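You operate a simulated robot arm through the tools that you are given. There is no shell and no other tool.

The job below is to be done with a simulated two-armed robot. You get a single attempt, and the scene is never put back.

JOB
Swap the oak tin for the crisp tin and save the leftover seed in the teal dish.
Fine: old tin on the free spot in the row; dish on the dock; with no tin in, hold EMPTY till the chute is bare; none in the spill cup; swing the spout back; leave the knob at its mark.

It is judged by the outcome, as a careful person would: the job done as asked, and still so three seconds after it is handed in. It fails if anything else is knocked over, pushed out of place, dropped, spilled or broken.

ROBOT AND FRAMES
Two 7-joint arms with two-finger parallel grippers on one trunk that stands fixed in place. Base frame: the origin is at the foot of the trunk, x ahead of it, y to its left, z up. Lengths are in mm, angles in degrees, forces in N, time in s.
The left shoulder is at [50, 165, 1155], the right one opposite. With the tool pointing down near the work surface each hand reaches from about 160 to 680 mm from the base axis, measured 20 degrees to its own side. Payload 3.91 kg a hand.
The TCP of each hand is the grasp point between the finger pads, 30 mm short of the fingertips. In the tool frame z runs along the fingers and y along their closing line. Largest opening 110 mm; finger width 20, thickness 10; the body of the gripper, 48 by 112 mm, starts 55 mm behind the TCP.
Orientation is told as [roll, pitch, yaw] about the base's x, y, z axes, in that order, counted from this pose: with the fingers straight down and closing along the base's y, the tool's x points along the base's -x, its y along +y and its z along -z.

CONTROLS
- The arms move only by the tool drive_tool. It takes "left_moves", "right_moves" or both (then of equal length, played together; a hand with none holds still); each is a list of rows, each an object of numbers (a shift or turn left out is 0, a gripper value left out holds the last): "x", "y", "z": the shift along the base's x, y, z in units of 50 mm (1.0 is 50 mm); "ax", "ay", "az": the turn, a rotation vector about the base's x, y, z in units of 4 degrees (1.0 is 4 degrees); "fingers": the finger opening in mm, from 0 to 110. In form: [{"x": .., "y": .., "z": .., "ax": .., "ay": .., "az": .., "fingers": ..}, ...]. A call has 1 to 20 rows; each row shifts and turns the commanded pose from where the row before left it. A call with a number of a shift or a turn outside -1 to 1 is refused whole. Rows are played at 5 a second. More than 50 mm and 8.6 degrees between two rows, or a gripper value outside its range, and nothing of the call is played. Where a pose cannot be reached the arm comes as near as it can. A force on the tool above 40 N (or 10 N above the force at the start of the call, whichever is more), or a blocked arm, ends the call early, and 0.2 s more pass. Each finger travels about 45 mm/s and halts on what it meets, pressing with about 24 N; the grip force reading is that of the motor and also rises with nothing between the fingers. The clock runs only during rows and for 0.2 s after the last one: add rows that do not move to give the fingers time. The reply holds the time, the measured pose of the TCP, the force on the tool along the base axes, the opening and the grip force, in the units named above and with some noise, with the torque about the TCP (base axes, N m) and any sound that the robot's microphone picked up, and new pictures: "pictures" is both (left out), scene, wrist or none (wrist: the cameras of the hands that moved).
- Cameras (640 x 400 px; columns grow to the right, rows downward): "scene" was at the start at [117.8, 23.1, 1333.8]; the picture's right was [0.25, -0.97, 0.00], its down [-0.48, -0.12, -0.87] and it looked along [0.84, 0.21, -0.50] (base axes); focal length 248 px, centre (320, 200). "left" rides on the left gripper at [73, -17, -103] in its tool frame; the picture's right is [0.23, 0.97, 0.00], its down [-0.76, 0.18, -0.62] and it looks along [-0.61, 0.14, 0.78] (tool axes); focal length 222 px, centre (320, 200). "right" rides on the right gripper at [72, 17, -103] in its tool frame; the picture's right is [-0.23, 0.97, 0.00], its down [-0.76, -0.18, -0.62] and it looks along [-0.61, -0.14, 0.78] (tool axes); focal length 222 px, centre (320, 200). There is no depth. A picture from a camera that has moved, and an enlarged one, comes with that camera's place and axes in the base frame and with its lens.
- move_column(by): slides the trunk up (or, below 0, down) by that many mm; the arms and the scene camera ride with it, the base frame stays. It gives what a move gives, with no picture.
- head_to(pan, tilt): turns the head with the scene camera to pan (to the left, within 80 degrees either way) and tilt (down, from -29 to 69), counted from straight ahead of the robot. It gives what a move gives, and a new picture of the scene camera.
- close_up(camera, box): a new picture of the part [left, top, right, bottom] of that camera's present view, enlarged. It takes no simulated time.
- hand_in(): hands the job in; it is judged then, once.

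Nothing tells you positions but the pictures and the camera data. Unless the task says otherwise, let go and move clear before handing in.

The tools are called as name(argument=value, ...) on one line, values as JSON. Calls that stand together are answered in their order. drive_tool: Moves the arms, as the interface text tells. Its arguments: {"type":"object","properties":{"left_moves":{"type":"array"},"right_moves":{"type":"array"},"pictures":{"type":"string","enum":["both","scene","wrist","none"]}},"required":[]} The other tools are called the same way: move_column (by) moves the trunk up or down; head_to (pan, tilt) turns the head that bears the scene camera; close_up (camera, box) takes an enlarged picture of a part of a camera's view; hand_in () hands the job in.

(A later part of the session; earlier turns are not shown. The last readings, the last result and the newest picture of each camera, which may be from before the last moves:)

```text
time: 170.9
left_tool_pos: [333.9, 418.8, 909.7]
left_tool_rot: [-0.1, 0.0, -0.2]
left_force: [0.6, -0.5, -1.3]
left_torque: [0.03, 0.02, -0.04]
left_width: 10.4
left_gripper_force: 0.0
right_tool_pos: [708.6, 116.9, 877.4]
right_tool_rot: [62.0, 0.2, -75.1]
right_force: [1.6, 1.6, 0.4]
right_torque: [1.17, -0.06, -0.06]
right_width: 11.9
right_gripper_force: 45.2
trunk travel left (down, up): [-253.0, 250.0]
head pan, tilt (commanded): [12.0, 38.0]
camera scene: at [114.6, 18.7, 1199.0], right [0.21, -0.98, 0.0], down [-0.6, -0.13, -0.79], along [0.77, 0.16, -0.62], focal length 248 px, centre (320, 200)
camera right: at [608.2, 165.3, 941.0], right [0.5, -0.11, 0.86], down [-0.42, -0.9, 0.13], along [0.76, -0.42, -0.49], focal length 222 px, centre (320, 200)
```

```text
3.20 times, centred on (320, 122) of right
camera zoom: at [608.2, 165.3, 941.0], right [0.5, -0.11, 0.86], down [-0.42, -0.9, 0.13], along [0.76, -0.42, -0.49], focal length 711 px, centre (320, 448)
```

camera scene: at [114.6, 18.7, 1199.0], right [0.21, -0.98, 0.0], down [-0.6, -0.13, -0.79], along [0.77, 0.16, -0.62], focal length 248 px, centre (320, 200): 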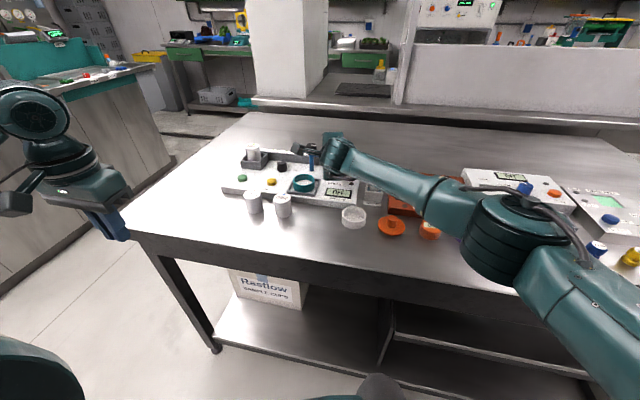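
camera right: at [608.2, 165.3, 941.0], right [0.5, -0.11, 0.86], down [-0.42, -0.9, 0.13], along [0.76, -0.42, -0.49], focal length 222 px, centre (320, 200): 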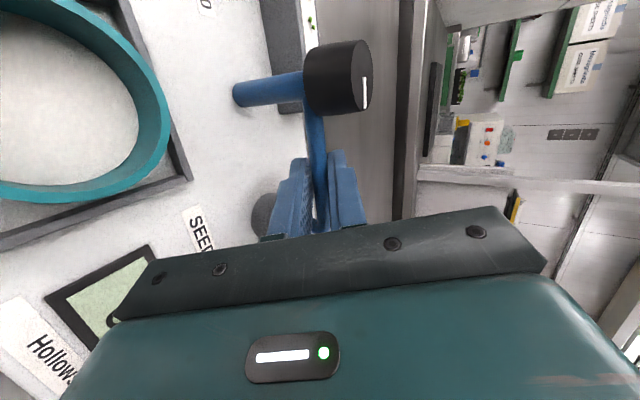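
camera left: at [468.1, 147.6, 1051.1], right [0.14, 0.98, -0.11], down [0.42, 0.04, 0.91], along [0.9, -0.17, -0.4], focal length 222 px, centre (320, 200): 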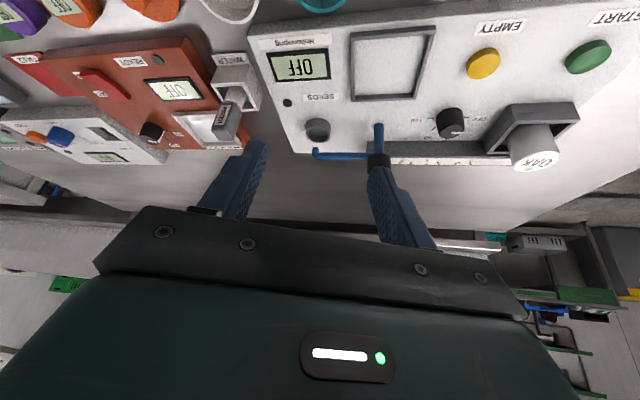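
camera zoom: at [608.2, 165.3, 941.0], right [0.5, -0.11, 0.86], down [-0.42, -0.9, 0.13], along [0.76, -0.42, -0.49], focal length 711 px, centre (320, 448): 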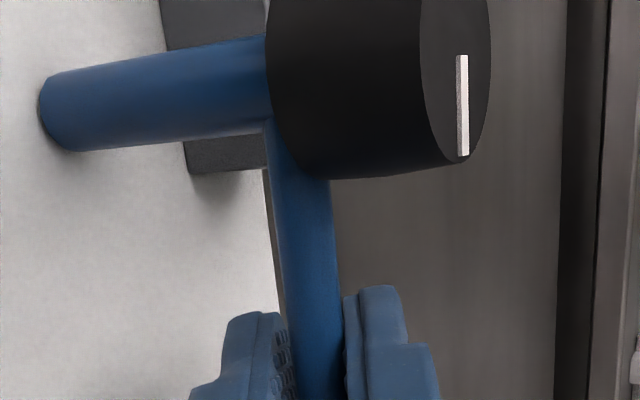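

The tube is pinched. I'll start the swing with the first 20° of the arc about the post and check that the spout follows freely.

drive_tool(right_moves=[{"x": -0.0875, "y": 0.008}, {"x": -0.0875, "y": 0.008}, {"x": -0.085, "y": 0.022}, {"x": -0.085, "y": 0.022}, {}], pictures="wrist")

close_up(camera="right", box=[220, 40, 420, 185])

```text
time: 172.1
left_tool_pos: [334.9, 419.8, 909.7]
left_tool_rot: [0.0, -0.1, -0.2]
left_force: [-0.3, 1.0, 0.4]
left_torque: [-0.01, 0.0, 0.0]
left_width: 9.9
left_gripper_force: 0.0
right_tool_pos: [693.9, 116.3, 879.5]
right_tool_rot: [62.3, -0.3, -75.5]
right_force: [29.7, -4.6, 17.4]
right_torque: [0.34, -0.32, -1.7]
right_width: 14.0
right_gripper_force: 44.9
trunk travel left (down, up): [-253.0, 250.0]
head pan, tilt (commanded): [12.0, 38.0]
camera right: at [594.7, 165.6, 942.5], right [0.49, -0.11, 0.86], down [-0.43, -0.89, 0.13], along [0.76, -0.43, -0.49], focal length 222 px, centre (320, 200)
```

right: 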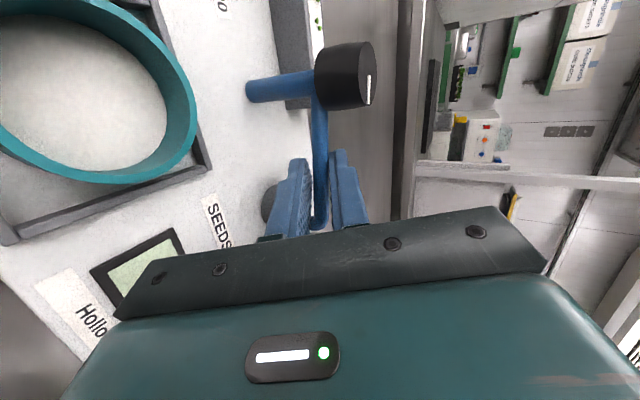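

```text
2.76 times, centred on (320, 112) of right
camera zoom: at [594.7, 165.6, 942.5], right [0.49, -0.11, 0.86], down [-0.43, -0.89, 0.13], along [0.76, -0.43, -0.49], focal length 613 px, centre (320, 441)
```

zoom: 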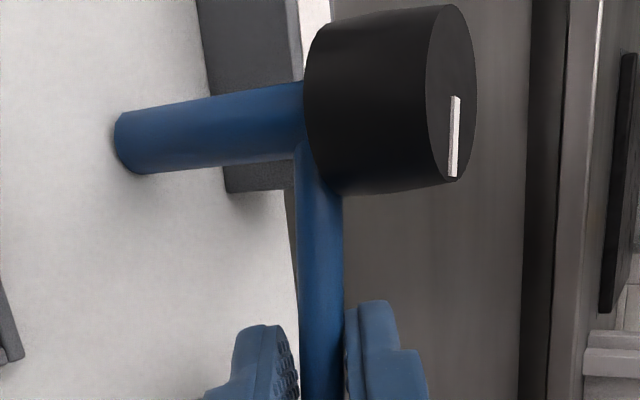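

The spout resists with about 30 N. I'll hold still a moment to see whether it eases, which would mean it only moves slowly.

drive_tool(right_moves=[{}, {}, {}, {}, {}], pictures="wrist")

close_up(camera="right", box=[220, 40, 420, 185])

close_up(camera="scene", box=[280, 135, 376, 195])

```text
time: 173.3
left_tool_pos: [334.3, 419.6, 910.2]
left_tool_rot: [0.1, -0.1, -0.2]
left_force: [0.4, 0.2, -0.3]
left_torque: [-0.04, -0.02, -0.01]
left_width: 10.2
left_gripper_force: 0.0
right_tool_pos: [695.1, 116.5, 880.8]
right_tool_rot: [62.4, -0.1, -75.6]
right_force: [27.3, -6.9, 17.1]
right_torque: [0.47, -0.4, -1.65]
right_width: 14.0
right_gripper_force: 45.3
trunk travel left (down, up): [-253.0, 250.0]
head pan, tilt (commanded): [12.0, 38.0]
camera right: at [594.6, 165.4, 942.5], right [0.49, -0.11, 0.86], down [-0.42, -0.9, 0.13], along [0.76, -0.43, -0.49], focal length 222 px, centre (320, 200)
```

right: 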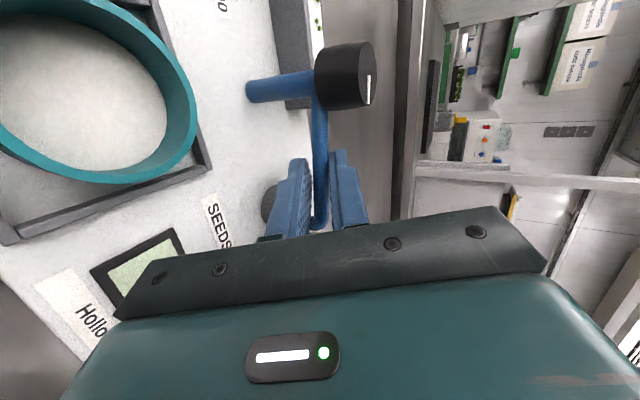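

```text
2.76 times, centred on (320, 112) of right
camera zoom: at [594.6, 165.4, 942.5], right [0.49, -0.11, 0.86], down [-0.42, -0.9, 0.13], along [0.76, -0.43, -0.49], focal length 613 px, centre (320, 441)
```

zoom: 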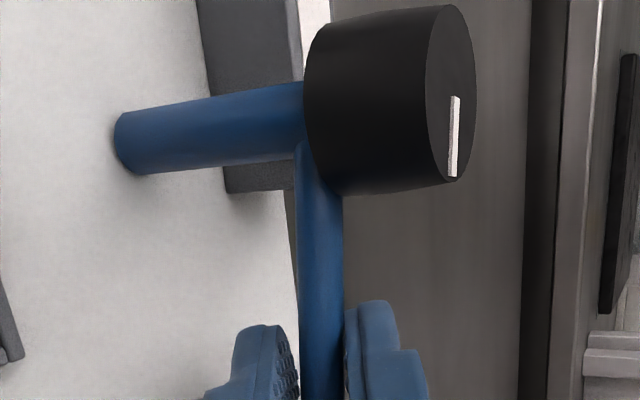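

```text
6.67 times, centred on (328, 165) of scene
camera zoom: at [115.1, 17.8, 1199.0], right [0.21, -0.98, 0.0], down [-0.6, -0.13, -0.79], along [0.77, 0.16, -0.62], focal length 1655 px, centre (267, 433)
```

zoom: 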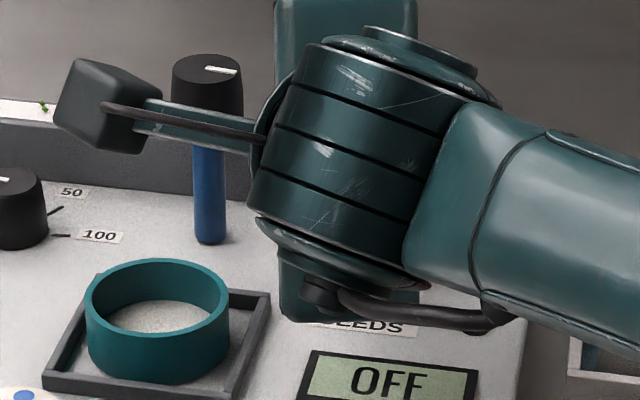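

The spout hasn't turned and the fingers are slipping, so I need better leverage nearer its end. I'll release and back off along the tool axis first.

drive_tool(right_moves=[{"fingers": 32}, {"fingers": 32}, {}, {}], pictures="none")

drive_tool(right_moves=[{"x": -0.34, "y": -0.091, "z": 0.188}, {"x": -0.34, "y": -0.091, "z": 0.188}, {"x": -0.34, "y": -0.091, "z": 0.188}, {}], pictures="wrist")

close_up(camera="right", box=[180, 40, 420, 190])

```text
time: 174.3
left_tool_pos: [334.1, 419.5, 910.7]
left_tool_rot: [0.0, 0.0, -0.3]
left_force: [-0.1, 0.4, 0.5]
left_torque: [0.01, 0.03, -0.01]
left_width: 10.1
left_gripper_force: 0.0
right_tool_pos: [691.0, 121.0, 876.0]
right_tool_rot: [62.0, 0.1, -75.0]
right_force: [0.5, 0.3, -1.4]
right_torque: [0.02, 0.0, -0.01]
right_width: 32.0
right_gripper_force: 0.1
trunk travel left (down, up): [-253.0, 250.0]
head pan, tilt (commanded): [12.0, 38.0]
```

```text
time: 175.3
left_tool_pos: [333.6, 420.0, 910.4]
left_tool_rot: [0.0, -0.1, -0.3]
left_force: [-0.6, 0.7, -0.2]
left_torque: [-0.01, -0.01, 0.0]
left_width: 10.2
left_gripper_force: 0.0
right_tool_pos: [637.9, 107.1, 904.7]
right_tool_rot: [62.0, 0.0, -75.1]
right_force: [1.1, -0.2, 0.1]
right_torque: [-0.02, 0.03, 0.01]
right_width: 31.7
right_gripper_force: 0.0
trunk travel left (down, up): [-253.0, 250.0]
head pan, tilt (commanded): [12.0, 38.0]
camera right: at [537.9, 156.1, 968.6], right [0.5, -0.1, 0.86], down [-0.42, -0.9, 0.13], along [0.76, -0.43, -0.49], focal length 222 px, centre (320, 200)
```

right: 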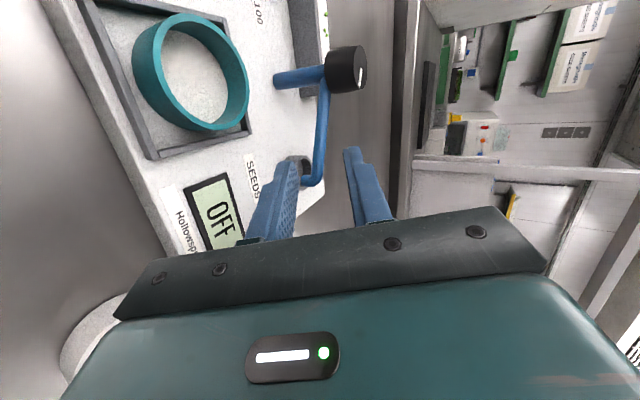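

```text
2.67 times, centred on (300, 115) of right
camera zoom: at [537.9, 156.1, 968.6], right [0.5, -0.1, 0.86], down [-0.42, -0.9, 0.13], along [0.76, -0.43, -0.49], focal length 592 px, centre (373, 427)
```

zoom: 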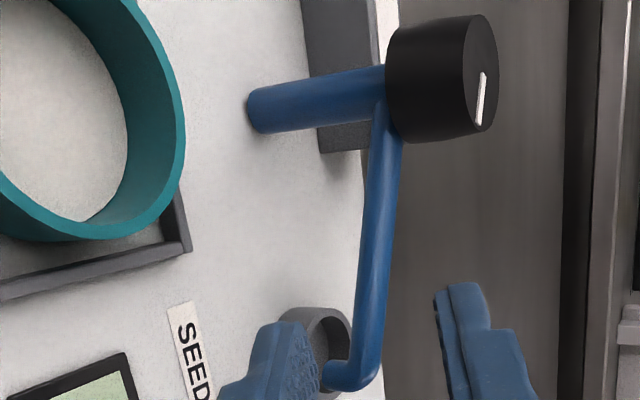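

The spout did turn, by about 27°, so it is just stiff. For the rest of the swing I'll push it from behind with closed fingers coming from the front right. I'll first raise the hand and roll it so the camera sits on top, which keeps it clear of the water bottle.

drive_tool(right_moves=[{"x": -0.4, "y": -0.3, "z": 0.8}, {"x": -0.4, "y": -0.4, "z": 0.8, "fingers": 0}, {"ax": 0.853, "ay": 0.2285, "az": -0.469}, {"ax": 0.853, "ay": 0.2285, "az": -0.469}, {"ax": 0.853, "ay": 0.2285, "az": -0.469}, {"ax": 0.853, "ay": 0.2285, "az": -0.469}, {"ax": 0.853, "ay": 0.2285, "az": -0.469}, {"ax": 0.853, "ay": 0.2285, "az": -0.469}, {"ax": 0.853, "ay": 0.2285, "az": -0.469}, {"ax": 0.853, "ay": 0.2285, "az": -0.469}, {"ax": 0.853, "ay": 0.2285, "az": -0.469}, {"ax": 0.853, "ay": 0.2285, "az": -0.469}, {"ax": 0.853, "ay": 0.2285, "az": -0.469}, {}], pictures="scene")

drive_tool(right_moves=[{"ax": 0.853, "ay": 0.2285, "az": -0.469}, {"ax": 0.853, "ay": 0.2285, "az": -0.469}, {"ax": 0.853, "ay": 0.2285, "az": -0.469}, {"ax": 0.853, "ay": 0.2285, "az": -0.469}, {"ax": 0.853, "ay": 0.2285, "az": -0.469}, {"ax": 0.853, "ay": 0.2285, "az": -0.469}, {"ax": 0.853, "ay": 0.2285, "az": -0.469}, {"ax": 0.853, "ay": 0.2285, "az": -0.469}, {"ax": 0.853, "ay": 0.2285, "az": -0.469}, {"ax": 0.853, "ay": 0.2285, "az": -0.469}, {"ax": 0.853, "ay": 0.2285, "az": -0.469}, {"ax": 0.427, "ay": 0.114, "az": -0.235}, {}], pictures="both")

```text
time: 178.3
left_tool_pos: [333.5, 419.5, 910.3]
left_tool_rot: [0.0, -0.1, -0.2]
left_force: [-0.8, -0.5, -0.1]
left_torque: [0.03, 0.0, -0.01]
left_width: 10.1
left_gripper_force: 0.0
right_tool_pos: [599.8, 71.6, 986.4]
right_tool_rot: [53.5, 37.9, -99.6]
right_force: [0.1, 0.9, -0.6]
right_torque: [-0.02, -0.01, 0.01]
right_width: 0.0
right_gripper_force: 24.3
trunk travel left (down, up): [-253.0, 250.0]
head pan, tilt (commanded): [12.0, 38.0]
camera scene: at [114.5, 18.8, 1199.0], right [0.21, -0.98, 0.0], down [-0.6, -0.13, -0.79], along [0.77, 0.16, -0.62], focal length 248 px, centre (320, 200)
```

scene: 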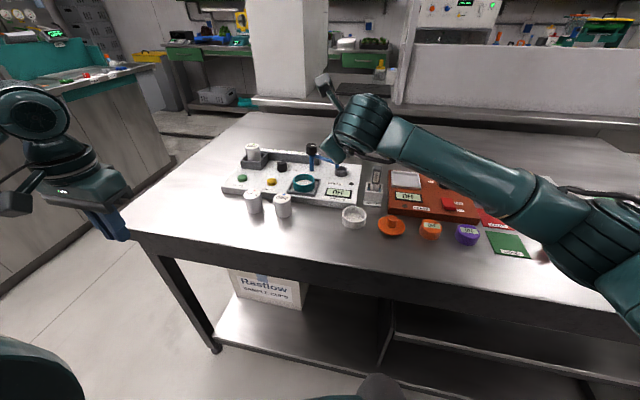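

```text
time: 181.1
left_tool_pos: [333.6, 419.7, 909.7]
left_tool_rot: [0.0, -0.1, -0.2]
left_force: [-0.6, -0.4, 0.2]
left_torque: [0.0, -0.01, 0.01]
left_width: 10.0
left_gripper_force: 0.0
right_tool_pos: [599.6, 71.2, 985.0]
right_tool_rot: [-0.1, 62.0, -165.3]
right_force: [-0.8, 0.0, -0.9]
right_torque: [0.01, -0.01, 0.01]
right_width: 0.0
right_gripper_force: 24.1
trunk travel left (down, up): [-253.0, 250.0]
head pan, tilt (commanded): [12.0, 38.0]
camera scene: at [114.5, 18.8, 1199.0], right [0.21, -0.98, 0.0], down [-0.6, -0.13, -0.79], along [0.77, 0.16, -0.62], focal length 248 px, centre (320, 200)
camera right: at [548.4, 40.1, 1098.2], right [0.15, -0.97, -0.2], down [-0.92, -0.06, -0.38], along [0.35, 0.24, -0.9], focal length 222 px, centre (320, 200)
```

scene: 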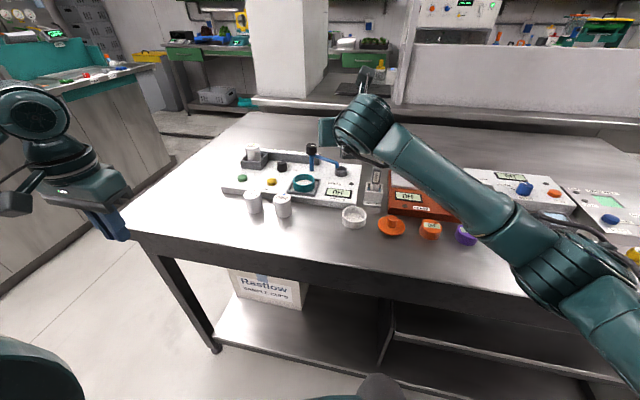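
right: 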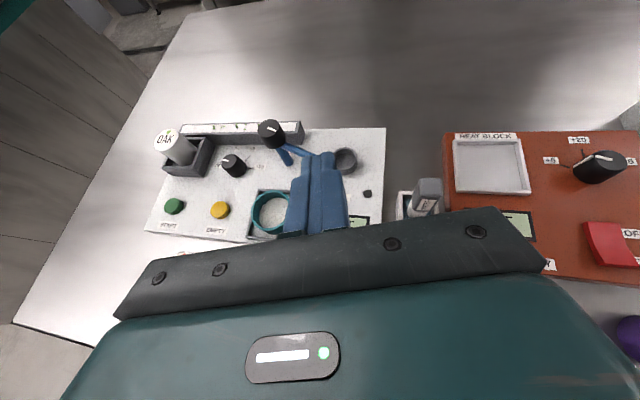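

The wrist camera now gives a fine view from above. I'll zoom in on the spout and the closed fingers.

close_up(camera="right", box=[220, 100, 412, 220])

close_up(camera="scene", box=[280, 135, 376, 195])

```text
3.33 times, centred on (316, 160) of right
camera zoom: at [548.4, 40.1, 1098.2], right [0.15, -0.97, -0.2], down [-0.92, -0.06, -0.38], along [0.35, 0.24, -0.9], focal length 740 px, centre (333, 333)
```

zoom: 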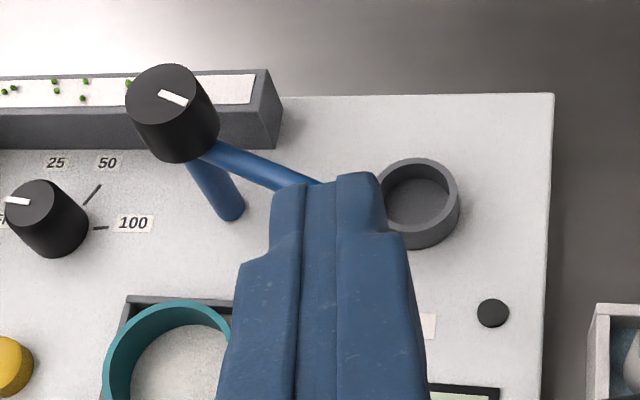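

```text
6.67 times, centred on (328, 165) of scene
camera zoom: at [114.5, 18.8, 1199.0], right [0.21, -0.98, 0.0], down [-0.6, -0.13, -0.79], along [0.77, 0.16, -0.62], focal length 1655 px, centre (267, 433)
```

zoom: 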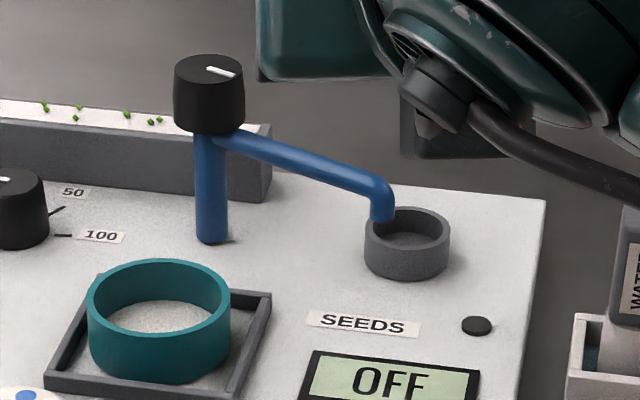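

The spout now points about 25° away from the cup. I'll turn the hand to point forward-left, steepen it to 45°, and then position the closed fingertips behind the spout arm.

drive_tool(right_moves=[{"az": 1}, {"az": 1}, {"az": 1}, {"az": 1}, {"az": 1}, {"az": 1}, {"az": 1}, {"az": 1}, {"az": 1}, {"az": 0.33}, {"ax": -0.788, "ay": 0.616}, {"ax": -0.788, "ay": 0.616}, {"ax": -0.788, "ay": 0.616}, {"ax": -0.788, "ay": 0.616}, {"ax": -0.197, "ay": 0.154}, {}], pictures="both")

```text
time: 184.5
left_tool_pos: [333.5, 419.9, 909.2]
left_tool_rot: [-0.1, 0.0, -0.2]
left_force: [0.4, -0.8, 0.3]
left_torque: [0.0, -0.01, -0.01]
left_width: 9.8
left_gripper_force: 0.1
right_tool_pos: [598.3, 71.4, 985.2]
right_tool_rot: [-0.1, 44.9, -128.0]
right_force: [-0.3, -0.4, -0.3]
right_torque: [-0.02, 0.01, 0.0]
right_width: 0.1
right_gripper_force: 24.1
trunk travel left (down, up): [-253.0, 250.0]
head pan, tilt (commanded): [12.0, 38.0]
camera scene: at [114.5, 18.8, 1199.0], right [0.21, -0.98, 0.0], down [-0.6, -0.13, -0.79], along [0.77, 0.16, -0.62], focal length 248 px, centre (320, 200)
camera right: at [598.8, 44.6, 1110.0], right [0.67, -0.72, -0.16], down [-0.74, -0.66, -0.1], along [-0.04, 0.18, -0.98], focal length 222 px, centre (320, 200)
```

scene: 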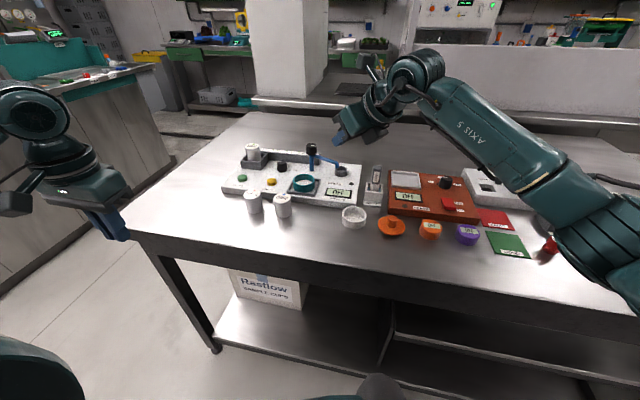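
right: 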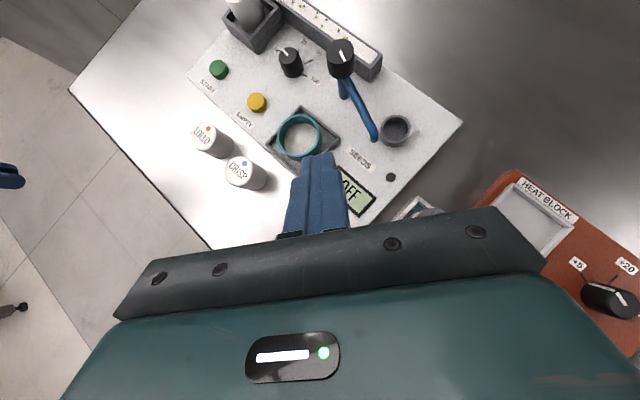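

I have a straight-down view now. I'll zoom to measure the spout and check the path.

close_up(camera="right", box=[270, 20, 430, 120])

close_up(camera="right", box=[180, 0, 480, 240])

```text
4.00 times, centred on (350, 70) of right
camera zoom: at [598.8, 44.6, 1110.0], right [0.67, -0.72, -0.16], down [-0.74, -0.66, -0.1], along [-0.04, 0.18, -0.98], focal length 888 px, centre (200, 720)
```

zoom: 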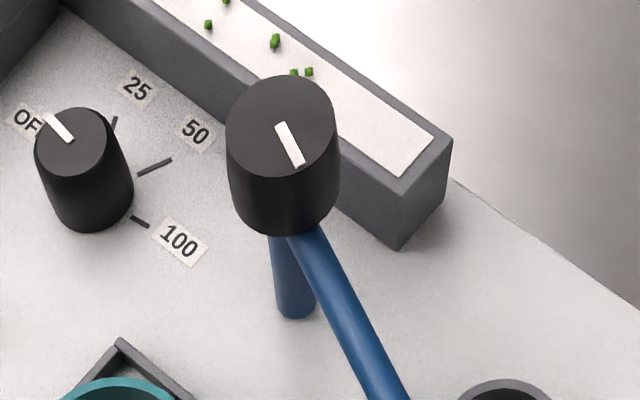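

```text
1.67 times, centred on (330, 120) of right
camera zoom: at [598.8, 44.6, 1110.0], right [0.67, -0.72, -0.16], down [-0.74, -0.66, -0.1], along [-0.04, 0.18, -0.98], focal length 370 px, centre (303, 333)
```

zoom: 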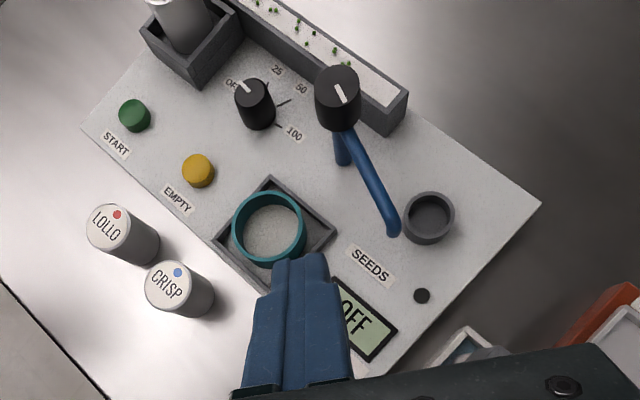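

The measurements agree: the post is near (709, 167) and the outlet near (675, 88). I'll hover the fingertips behind the spout arm, then lower them beside it.

drive_tool(right_moves=[{"x": 0.62, "y": 0.068, "z": -0.366}, {"x": 0.62, "y": 0.068, "z": -0.366}, {"x": 0.62, "y": 0.068, "z": -0.366}, {}], pictures="wrist")

close_up(camera="right", box=[200, 60, 420, 200])

close_up(camera="scene", box=[280, 120, 408, 200])

```text
time: 185.5
left_tool_pos: [334.4, 419.8, 910.1]
left_tool_rot: [-0.1, 0.0, -0.2]
left_force: [0.2, 0.4, 0.3]
left_torque: [-0.03, -0.01, 0.0]
left_width: 9.9
left_gripper_force: 0.2
right_tool_pos: [690.7, 84.4, 930.4]
right_tool_rot: [-0.1, 45.0, -127.8]
right_force: [-0.4, -0.1, -0.1]
right_torque: [0.0, 0.02, 0.04]
right_width: 0.0
right_gripper_force: 23.9
trunk travel left (down, up): [-253.0, 250.0]
head pan, tilt (commanded): [12.0, 38.0]
camera right: at [690.6, 56.4, 1055.1], right [0.67, -0.72, -0.16], down [-0.74, -0.67, -0.1], along [-0.04, 0.18, -0.98], focal length 222 px, centre (320, 200)
```

right: 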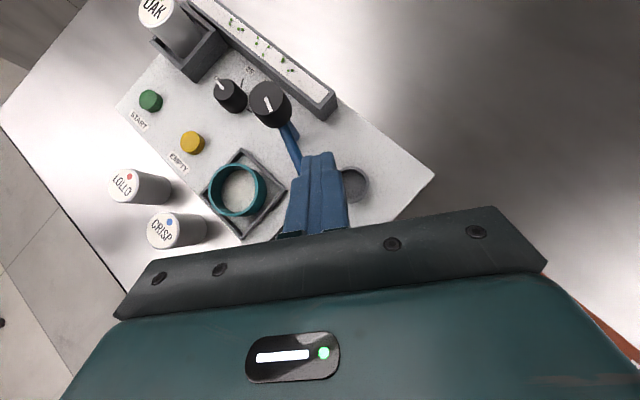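

```text
2.86 times, centred on (310, 130) of right
camera zoom: at [690.6, 56.4, 1055.1], right [0.67, -0.72, -0.16], down [-0.74, -0.67, -0.1], along [-0.04, 0.18, -0.98], focal length 635 px, centre (349, 400)
```

zoom: 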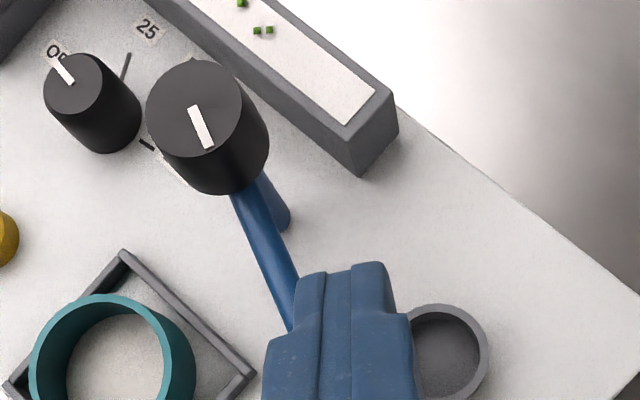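

```text
5.00 times, centred on (344, 160) of scene
camera zoom: at [114.6, 18.9, 1199.0], right [0.21, -0.98, 0.0], down [-0.6, -0.13, -0.79], along [0.77, 0.16, -0.62], focal length 1241 px, centre (200, 400)
```

zoom: 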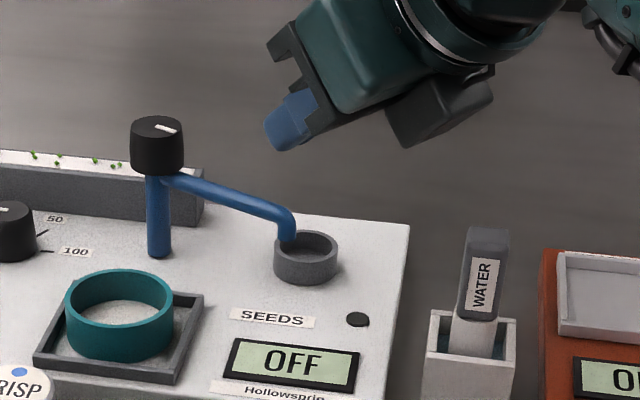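

The path down beside the spout arm is clear. I'll lower the fingertips to the tube's height.

drive_tool(right_moves=[{"z": -0.4}, {"z": -0.42}, {}], pictures="wrist")

close_up(camera="right", box=[200, 60, 420, 200])

close_up(camera="scene", box=[280, 120, 408, 200])

```text
time: 186.3
left_tool_pos: [332.7, 420.7, 911.1]
left_tool_rot: [0.0, 0.0, -0.2]
left_force: [-0.5, 0.1, 1.2]
left_torque: [-0.02, -0.02, -0.02]
left_width: 10.0
left_gripper_force: 0.2
right_tool_pos: [691.6, 81.9, 889.3]
right_tool_rot: [-0.2, 45.0, -127.9]
right_force: [0.5, -0.4, -0.4]
right_torque: [-0.05, 0.03, -0.03]
right_width: 0.0
right_gripper_force: 24.0
trunk travel left (down, up): [-253.0, 250.0]
head pan, tilt (commanded): [12.0, 38.0]
camera right: at [692.0, 54.4, 1014.1], right [0.67, -0.72, -0.16], down [-0.74, -0.66, -0.1], along [-0.04, 0.18, -0.98], focal length 222 px, centre (320, 200)
```

right: 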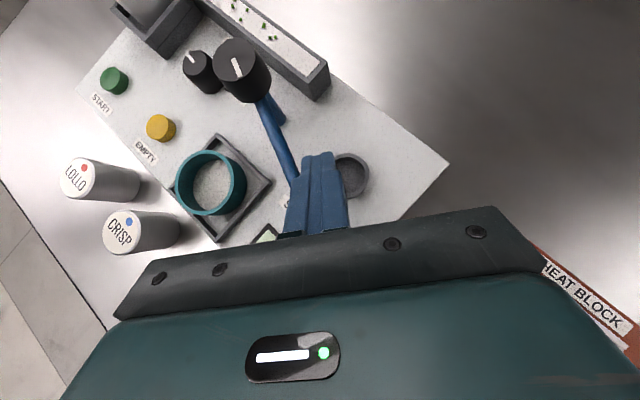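

```text
2.86 times, centred on (310, 130) of right
camera zoom: at [692.0, 54.4, 1014.1], right [0.67, -0.72, -0.16], down [-0.74, -0.66, -0.1], along [-0.04, 0.18, -0.98], focal length 635 px, centre (349, 400)
```

zoom: 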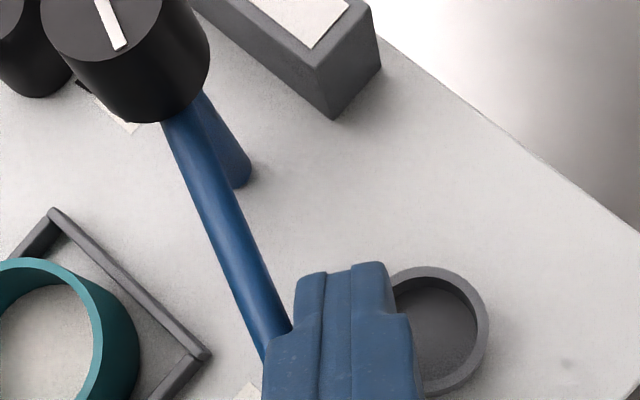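

```text
5.00 times, centred on (344, 160) of scene
camera zoom: at [114.5, 18.8, 1199.0], right [0.21, -0.98, 0.0], down [-0.6, -0.13, -0.79], along [0.77, 0.16, -0.62], focal length 1241 px, centre (200, 400)
```

zoom: 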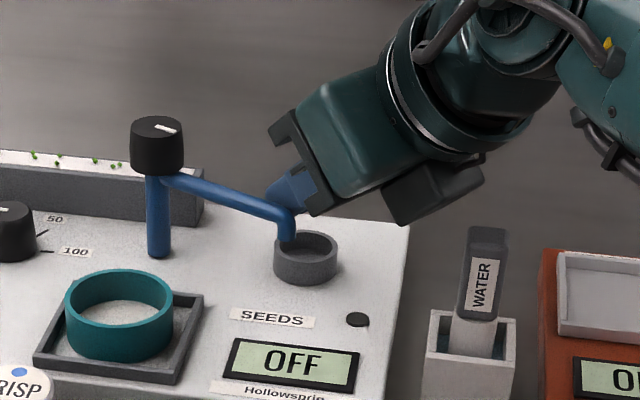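

The fingertips are just behind the tube. I'll raise them a few mm for a square push and start pushing along the arc.

drive_tool(right_moves=[{"z": 0.12}, {"x": -0.1, "y": 0.01}, {"x": -0.1, "y": 0.01}, {"x": -0.1, "y": 0.02}, {"x": -0.08, "y": 0.02}, {}], pictures="wrist")

close_up(camera="right", box=[200, 60, 420, 200])

```text
time: 187.7
left_tool_pos: [333.8, 421.1, 909.8]
left_tool_rot: [-0.1, 0.0, -0.1]
left_force: [-0.3, 0.4, 0.1]
left_torque: [-0.01, -0.04, 0.01]
left_width: 10.1
left_gripper_force: 0.1
right_tool_pos: [673.2, 86.3, 896.0]
right_tool_rot: [-0.1, 44.9, -127.9]
right_force: [0.5, 0.0, 0.8]
right_torque: [-0.01, 0.0, -0.01]
right_width: 0.1
right_gripper_force: 23.5
trunk travel left (down, up): [-253.0, 250.0]
head pan, tilt (commanded): [12.0, 38.0]
camera right: at [673.0, 58.2, 1020.2], right [0.67, -0.72, -0.16], down [-0.74, -0.66, -0.1], along [-0.04, 0.18, -0.98], focal length 222 px, centre (320, 200)
```

right: 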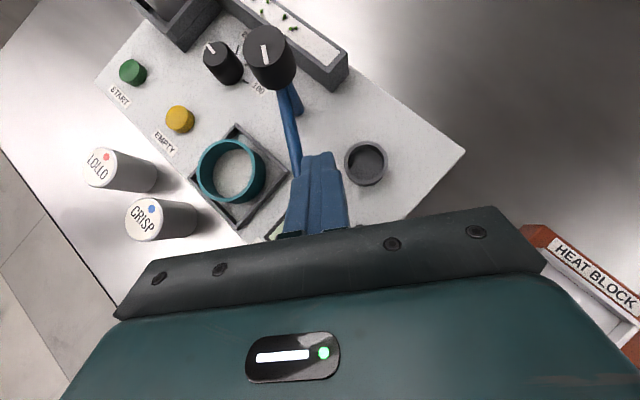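

```text
2.86 times, centred on (310, 130) of right
camera zoom: at [673.0, 58.2, 1020.2], right [0.67, -0.72, -0.16], down [-0.74, -0.66, -0.1], along [-0.04, 0.18, -0.98], focal length 635 px, centre (349, 400)
```

zoom: 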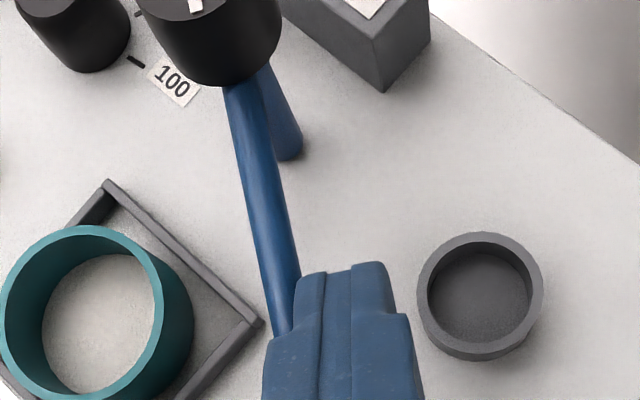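

The spout now moves easily with almost no force. I'll continue along the arc.

drive_tool(right_moves=[{"x": -0.1, "y": 0.028}, {"x": -0.1, "y": 0.028}, {"x": -0.103, "y": 0.065}, {"x": -0.103, "y": 0.065}, {"x": -0.089, "y": 0.082}, {"x": -0.089, "y": 0.082}, {}], pictures="wrist")

close_up(camera="right", box=[200, 40, 440, 190])

close_up(camera="scene", box=[270, 130, 382, 200])

```text
time: 189.3
left_tool_pos: [333.8, 420.2, 910.0]
left_tool_rot: [0.0, 0.0, -0.2]
left_force: [0.7, 0.2, 0.8]
left_torque: [-0.01, -0.03, 0.02]
left_width: 10.1
left_gripper_force: 0.1
right_tool_pos: [643.6, 103.4, 895.7]
right_tool_rot: [-0.1, 45.0, -127.9]
right_force: [0.2, 0.9, -0.2]
right_torque: [0.0, -0.03, -0.02]
right_width: 0.3
right_gripper_force: 24.2
trunk travel left (down, up): [-253.0, 250.0]
head pan, tilt (commanded): [12.0, 38.0]
camera right: at [644.0, 74.9, 1019.9], right [0.67, -0.72, -0.16], down [-0.74, -0.66, -0.1], along [-0.04, 0.18, -0.98], focal length 222 px, centre (320, 200)
```

right: 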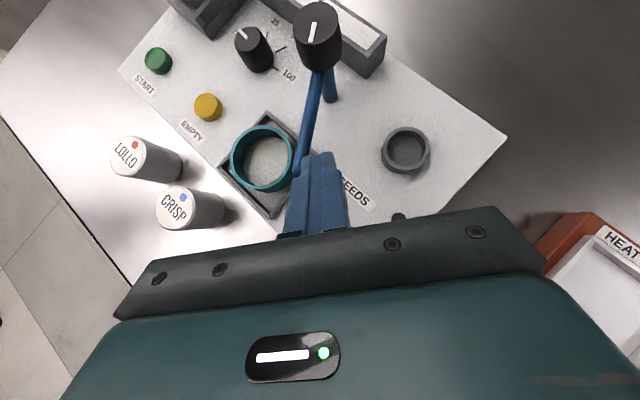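

```text
2.67 times, centred on (320, 115) of right
camera zoom: at [644.0, 74.9, 1019.9], right [0.67, -0.72, -0.16], down [-0.74, -0.66, -0.1], along [-0.04, 0.18, -0.98], focal length 592 px, centre (320, 427)
```

zoom: 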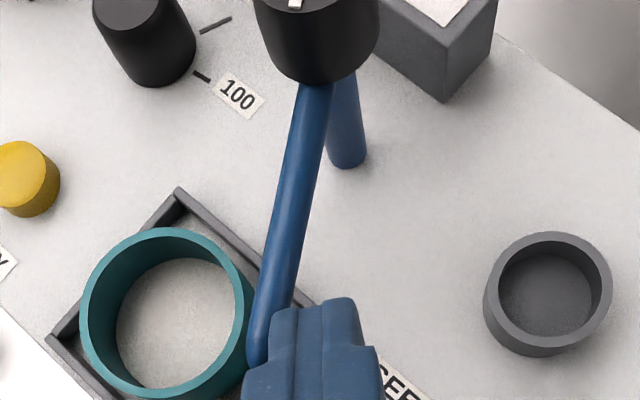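

```text
5.71 times, centred on (326, 165) of scene
camera zoom: at [114.5, 18.8, 1199.0], right [0.21, -0.98, 0.0], down [-0.6, -0.13, -0.79], along [0.77, 0.16, -0.62], focal length 1419 px, centre (286, 400)
```

zoom: 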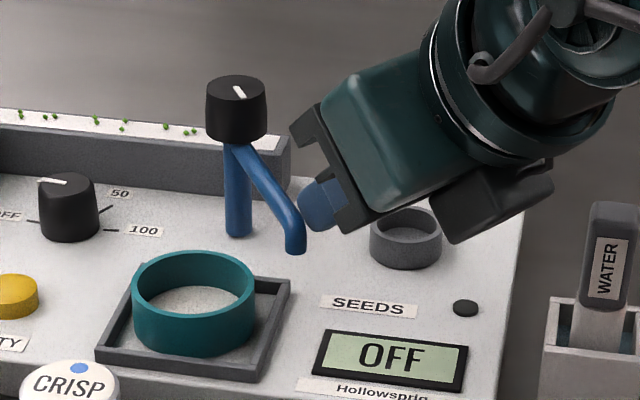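

The spout arm is over halfway. I'll keep pushing it toward the dish in small steps.

drive_tool(right_moves=[{"x": -0.07, "y": 0.1}, {"x": -0.07, "y": 0.1}, {"x": -0.056, "y": 0.108}, {"x": -0.056, "y": 0.108}, {}], pictures="wrist")

close_up(camera="right", box=[200, 40, 440, 190])

close_up(camera="scene", box=[270, 130, 382, 200])

```text
time: 190.5
left_tool_pos: [333.4, 420.6, 908.8]
left_tool_rot: [0.0, 0.0, -0.3]
left_force: [1.0, 0.9, 0.6]
left_torque: [0.0, -0.01, 0.02]
left_width: 10.1
left_gripper_force: 0.1
right_tool_pos: [632.7, 123.3, 894.4]
right_tool_rot: [-0.1, 44.9, -127.8]
right_force: [-1.0, 0.0, -0.2]
right_torque: [-0.02, -0.03, 0.02]
right_width: 0.0
right_gripper_force: 23.9
trunk travel left (down, up): [-253.0, 250.0]
head pan, tilt (commanded): [12.0, 38.0]
camera right: at [631.3, 95.7, 1019.8], right [0.67, -0.72, -0.16], down [-0.74, -0.66, -0.1], along [-0.04, 0.18, -0.98], focal length 222 px, centre (320, 200)
```

right: 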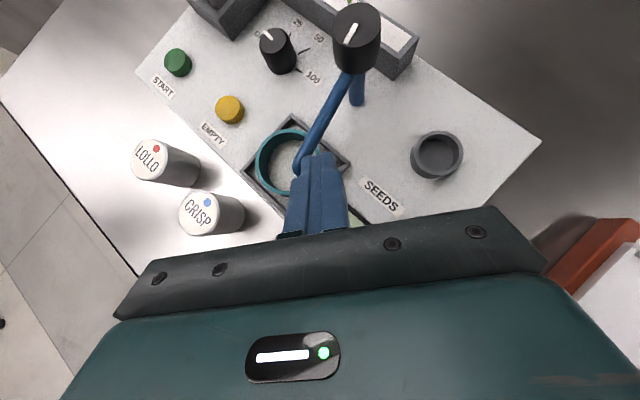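

```text
2.67 times, centred on (320, 115) of right
camera zoom: at [631.3, 95.7, 1019.8], right [0.67, -0.72, -0.16], down [-0.74, -0.66, -0.1], along [-0.04, 0.18, -0.98], focal length 592 px, centre (320, 427)
```

zoom: 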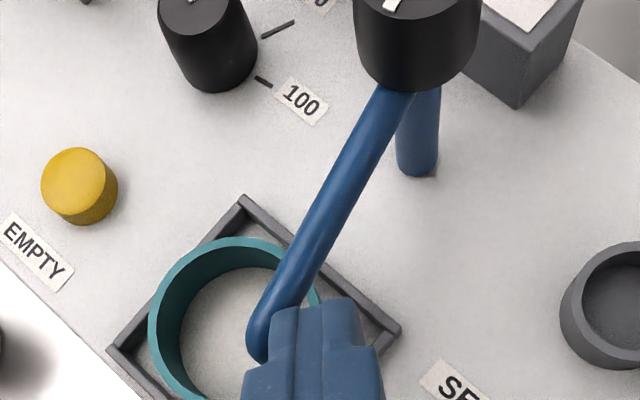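

```text
5.71 times, centred on (326, 165) of scene
camera zoom: at [114.5, 18.8, 1199.0], right [0.21, -0.98, 0.0], down [-0.6, -0.13, -0.79], along [0.77, 0.16, -0.62], focal length 1419 px, centre (286, 400)
```

zoom: 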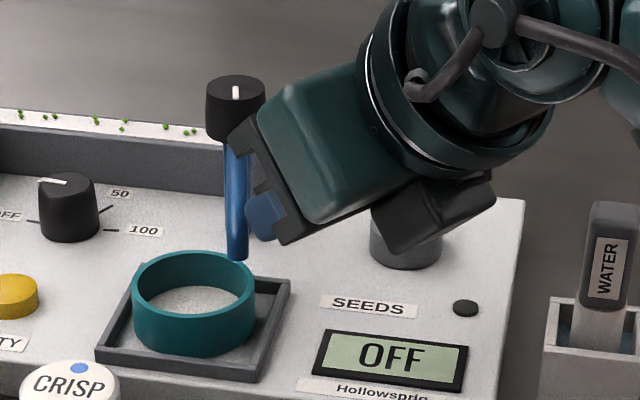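

The outlet is now over the edge of the dish. I'll push about 10° more to bring it over the dish's middle.

drive_tool(right_moves=[{"x": -0.04, "y": 0.08}, {"x": -0.03, "y": 0.08}, {"x": -0.02, "y": 0.08}, {"x": -0.01, "y": 0.04}, {}], pictures="wrist")

close_up(camera="right", box=[200, 40, 440, 190])

close_up(camera="scene", box=[270, 130, 382, 200])

```text
time: 191.7
left_tool_pos: [333.7, 419.9, 910.0]
left_tool_rot: [-0.1, 0.0, -0.2]
left_force: [0.7, -0.5, 0.1]
left_torque: [-0.01, 0.01, 0.01]
left_width: 10.0
left_gripper_force: 0.0
right_tool_pos: [627.7, 136.7, 895.4]
right_tool_rot: [-0.1, 44.9, -127.9]
right_force: [0.0, 0.7, 0.8]
right_torque: [0.0, 0.0, -0.03]
right_width: 0.0
right_gripper_force: 23.8
trunk travel left (down, up): [-253.0, 250.0]
head pan, tilt (commanded): [12.0, 38.0]
camera right: at [626.7, 109.6, 1020.3], right [0.67, -0.72, -0.16], down [-0.74, -0.66, -0.1], along [-0.04, 0.18, -0.98], focal length 222 px, centre (320, 200)
```

right: 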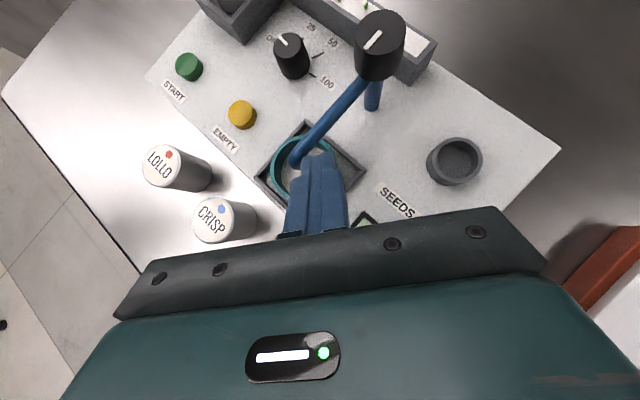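

```text
2.67 times, centred on (320, 115) of right
camera zoom: at [626.7, 109.6, 1020.3], right [0.67, -0.72, -0.16], down [-0.74, -0.66, -0.1], along [-0.04, 0.18, -0.98], focal length 592 px, centre (320, 427)
```

zoom: 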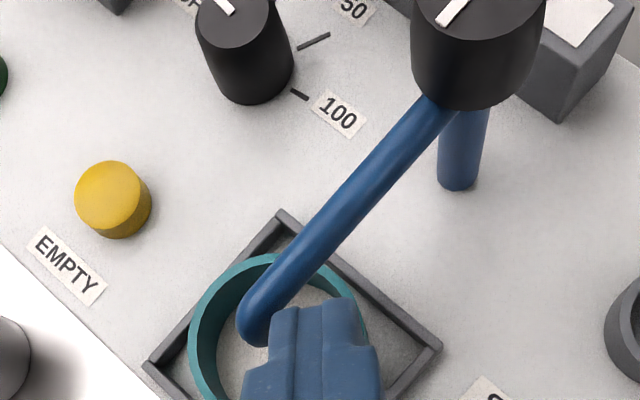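

```text
5.71 times, centred on (326, 165) of scene
camera zoom: at [114.5, 18.8, 1199.0], right [0.21, -0.98, 0.0], down [-0.6, -0.13, -0.79], along [0.77, 0.16, -0.62], focal length 1419 px, centre (286, 400)
```

zoom: 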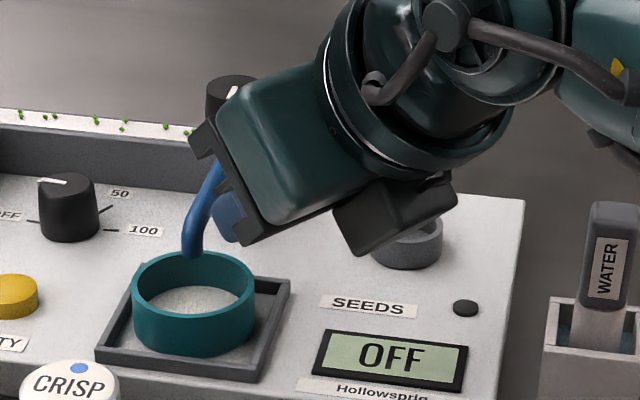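

The outlet is now over the middle of the dish. I'll back the right hand away from the spout and park it to the right.

drive_tool(right_moves=[{"x": -0.2, "y": -0.4}, {"x": -0.3, "y": -0.6, "z": 0.4}, {"x": -0.3, "y": -0.5, "z": 0.7}, {"y": -0.8, "z": 0.5}, {"y": -0.9}, {"y": -0.9, "x": -0.3}, {"y": -0.8, "x": -0.5}, {"y": -0.8, "x": -0.5}, {"y": -0.6, "x": -0.7}, {"x": -0.8}, {"x": -0.6}, {}], pictures="scene")

close_up(camera="scene", box=[210, 130, 370, 230])

```text
time: 194.3
left_tool_pos: [333.1, 420.3, 909.0]
left_tool_rot: [0.0, 0.0, -0.2]
left_force: [-0.7, 1.1, -0.3]
left_torque: [-0.02, 0.01, -0.05]
left_width: 9.7
left_gripper_force: 0.0
right_tool_pos: [415.9, -180.0, 976.6]
right_tool_rot: [0.0, 44.9, -127.9]
right_force: [0.4, 0.2, -0.8]
right_torque: [-0.02, -0.02, -0.01]
right_width: 0.0
right_gripper_force: 23.7
trunk travel left (down, up): [-253.0, 250.0]
head pan, tilt (commanded): [12.0, 38.0]
camera scene: at [114.4, 18.7, 1199.0], right [0.21, -0.98, 0.0], down [-0.6, -0.13, -0.79], along [0.77, 0.16, -0.62], focal length 248 px, centre (320, 200)
```

scene: 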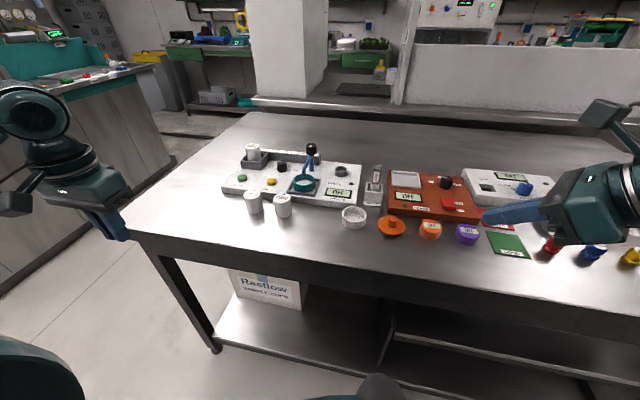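

```text
4.00 times, centred on (290, 180) of scene
camera zoom: at [114.4, 18.7, 1199.0], right [0.21, -0.98, 0.0], down [-0.6, -0.13, -0.79], along [0.77, 0.16, -0.62], focal length 993 px, centre (440, 280)
```

zoom: 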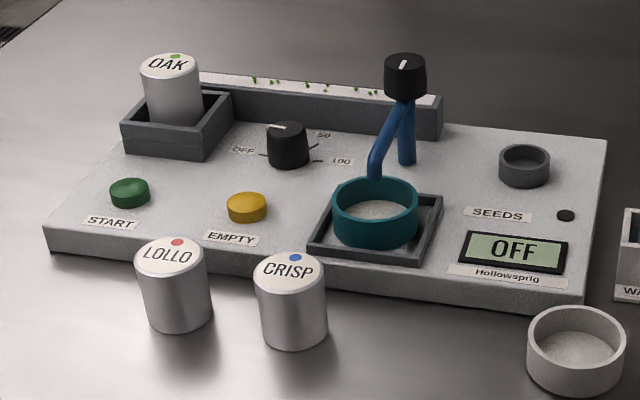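

The spout is over the dish and everything else stands as before. Before moving the oak tin, I'll take a close look with the left wrist camera at the bench left of the lollo tin, to settle which spot in the row is free.

drive_tool(left_moves=[{"x": 0.5, "y": -0.3, "z": 0.6}, {"x": 0.6, "y": -0.4, "z": 0.3}, {"x": 0.6, "y": -0.4}, {"x": 0.4, "y": -0.3}, {}], pictures="wrist")

close_up(camera="left", box=[220, 40, 480, 200])

close_up(camera="scene", box=[190, 170, 302, 240])

```text
time: 195.5
left_tool_pos: [440.2, 348.6, 953.9]
left_tool_rot: [0.1, 0.0, -0.2]
left_force: [0.7, -0.8, -0.1]
left_torque: [0.02, 0.01, -0.01]
left_width: 10.0
left_gripper_force: 0.1
right_tool_pos: [416.3, -179.9, 976.8]
right_tool_rot: [0.0, 45.0, -127.9]
right_force: [-0.2, 0.5, 0.8]
right_torque: [-0.01, 0.02, -0.04]
right_width: 0.0
right_gripper_force: 24.7
trunk travel left (down, up): [-253.0, 250.0]
head pan, tilt (commanded): [12.0, 38.0]
camera left: at [367.2, 332.4, 1058.0], right [-0.22, 0.97, 0.0], down [0.76, 0.18, 0.62], along [0.61, 0.14, -0.78], focal length 222 px, centre (320, 200)
```

left: 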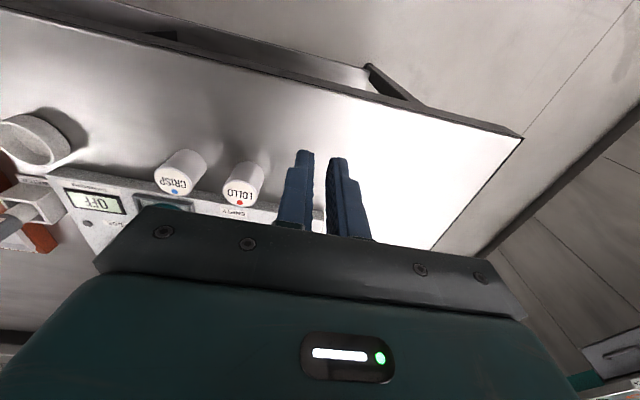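

```text
2.46 times, centred on (350, 120) of left
camera zoom: at [367.2, 332.4, 1058.0], right [-0.22, 0.97, 0.0], down [0.76, 0.18, 0.62], along [0.61, 0.14, -0.78], focal length 547 px, centre (246, 397)
```

zoom: 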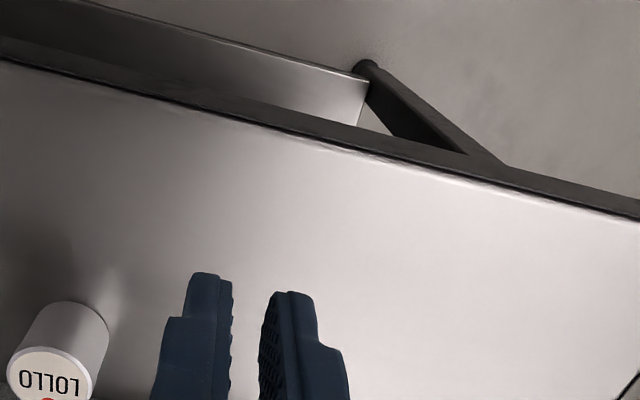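

```text
5.71 times, centred on (246, 205) of scene
camera zoom: at [114.6, 18.7, 1199.0], right [0.21, -0.98, 0.0], down [-0.6, -0.13, -0.79], along [0.77, 0.16, -0.62], focal length 1419 px, centre (743, 171)
```

zoom: 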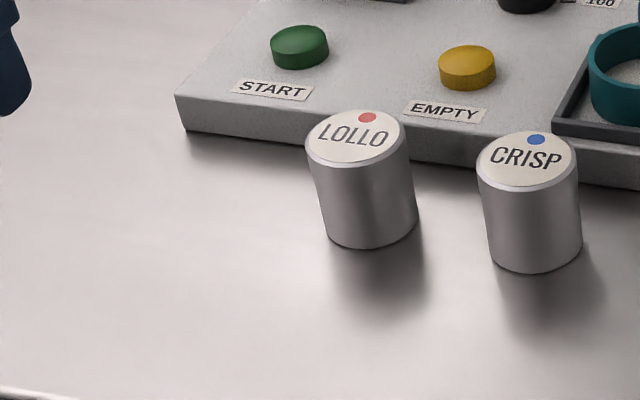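

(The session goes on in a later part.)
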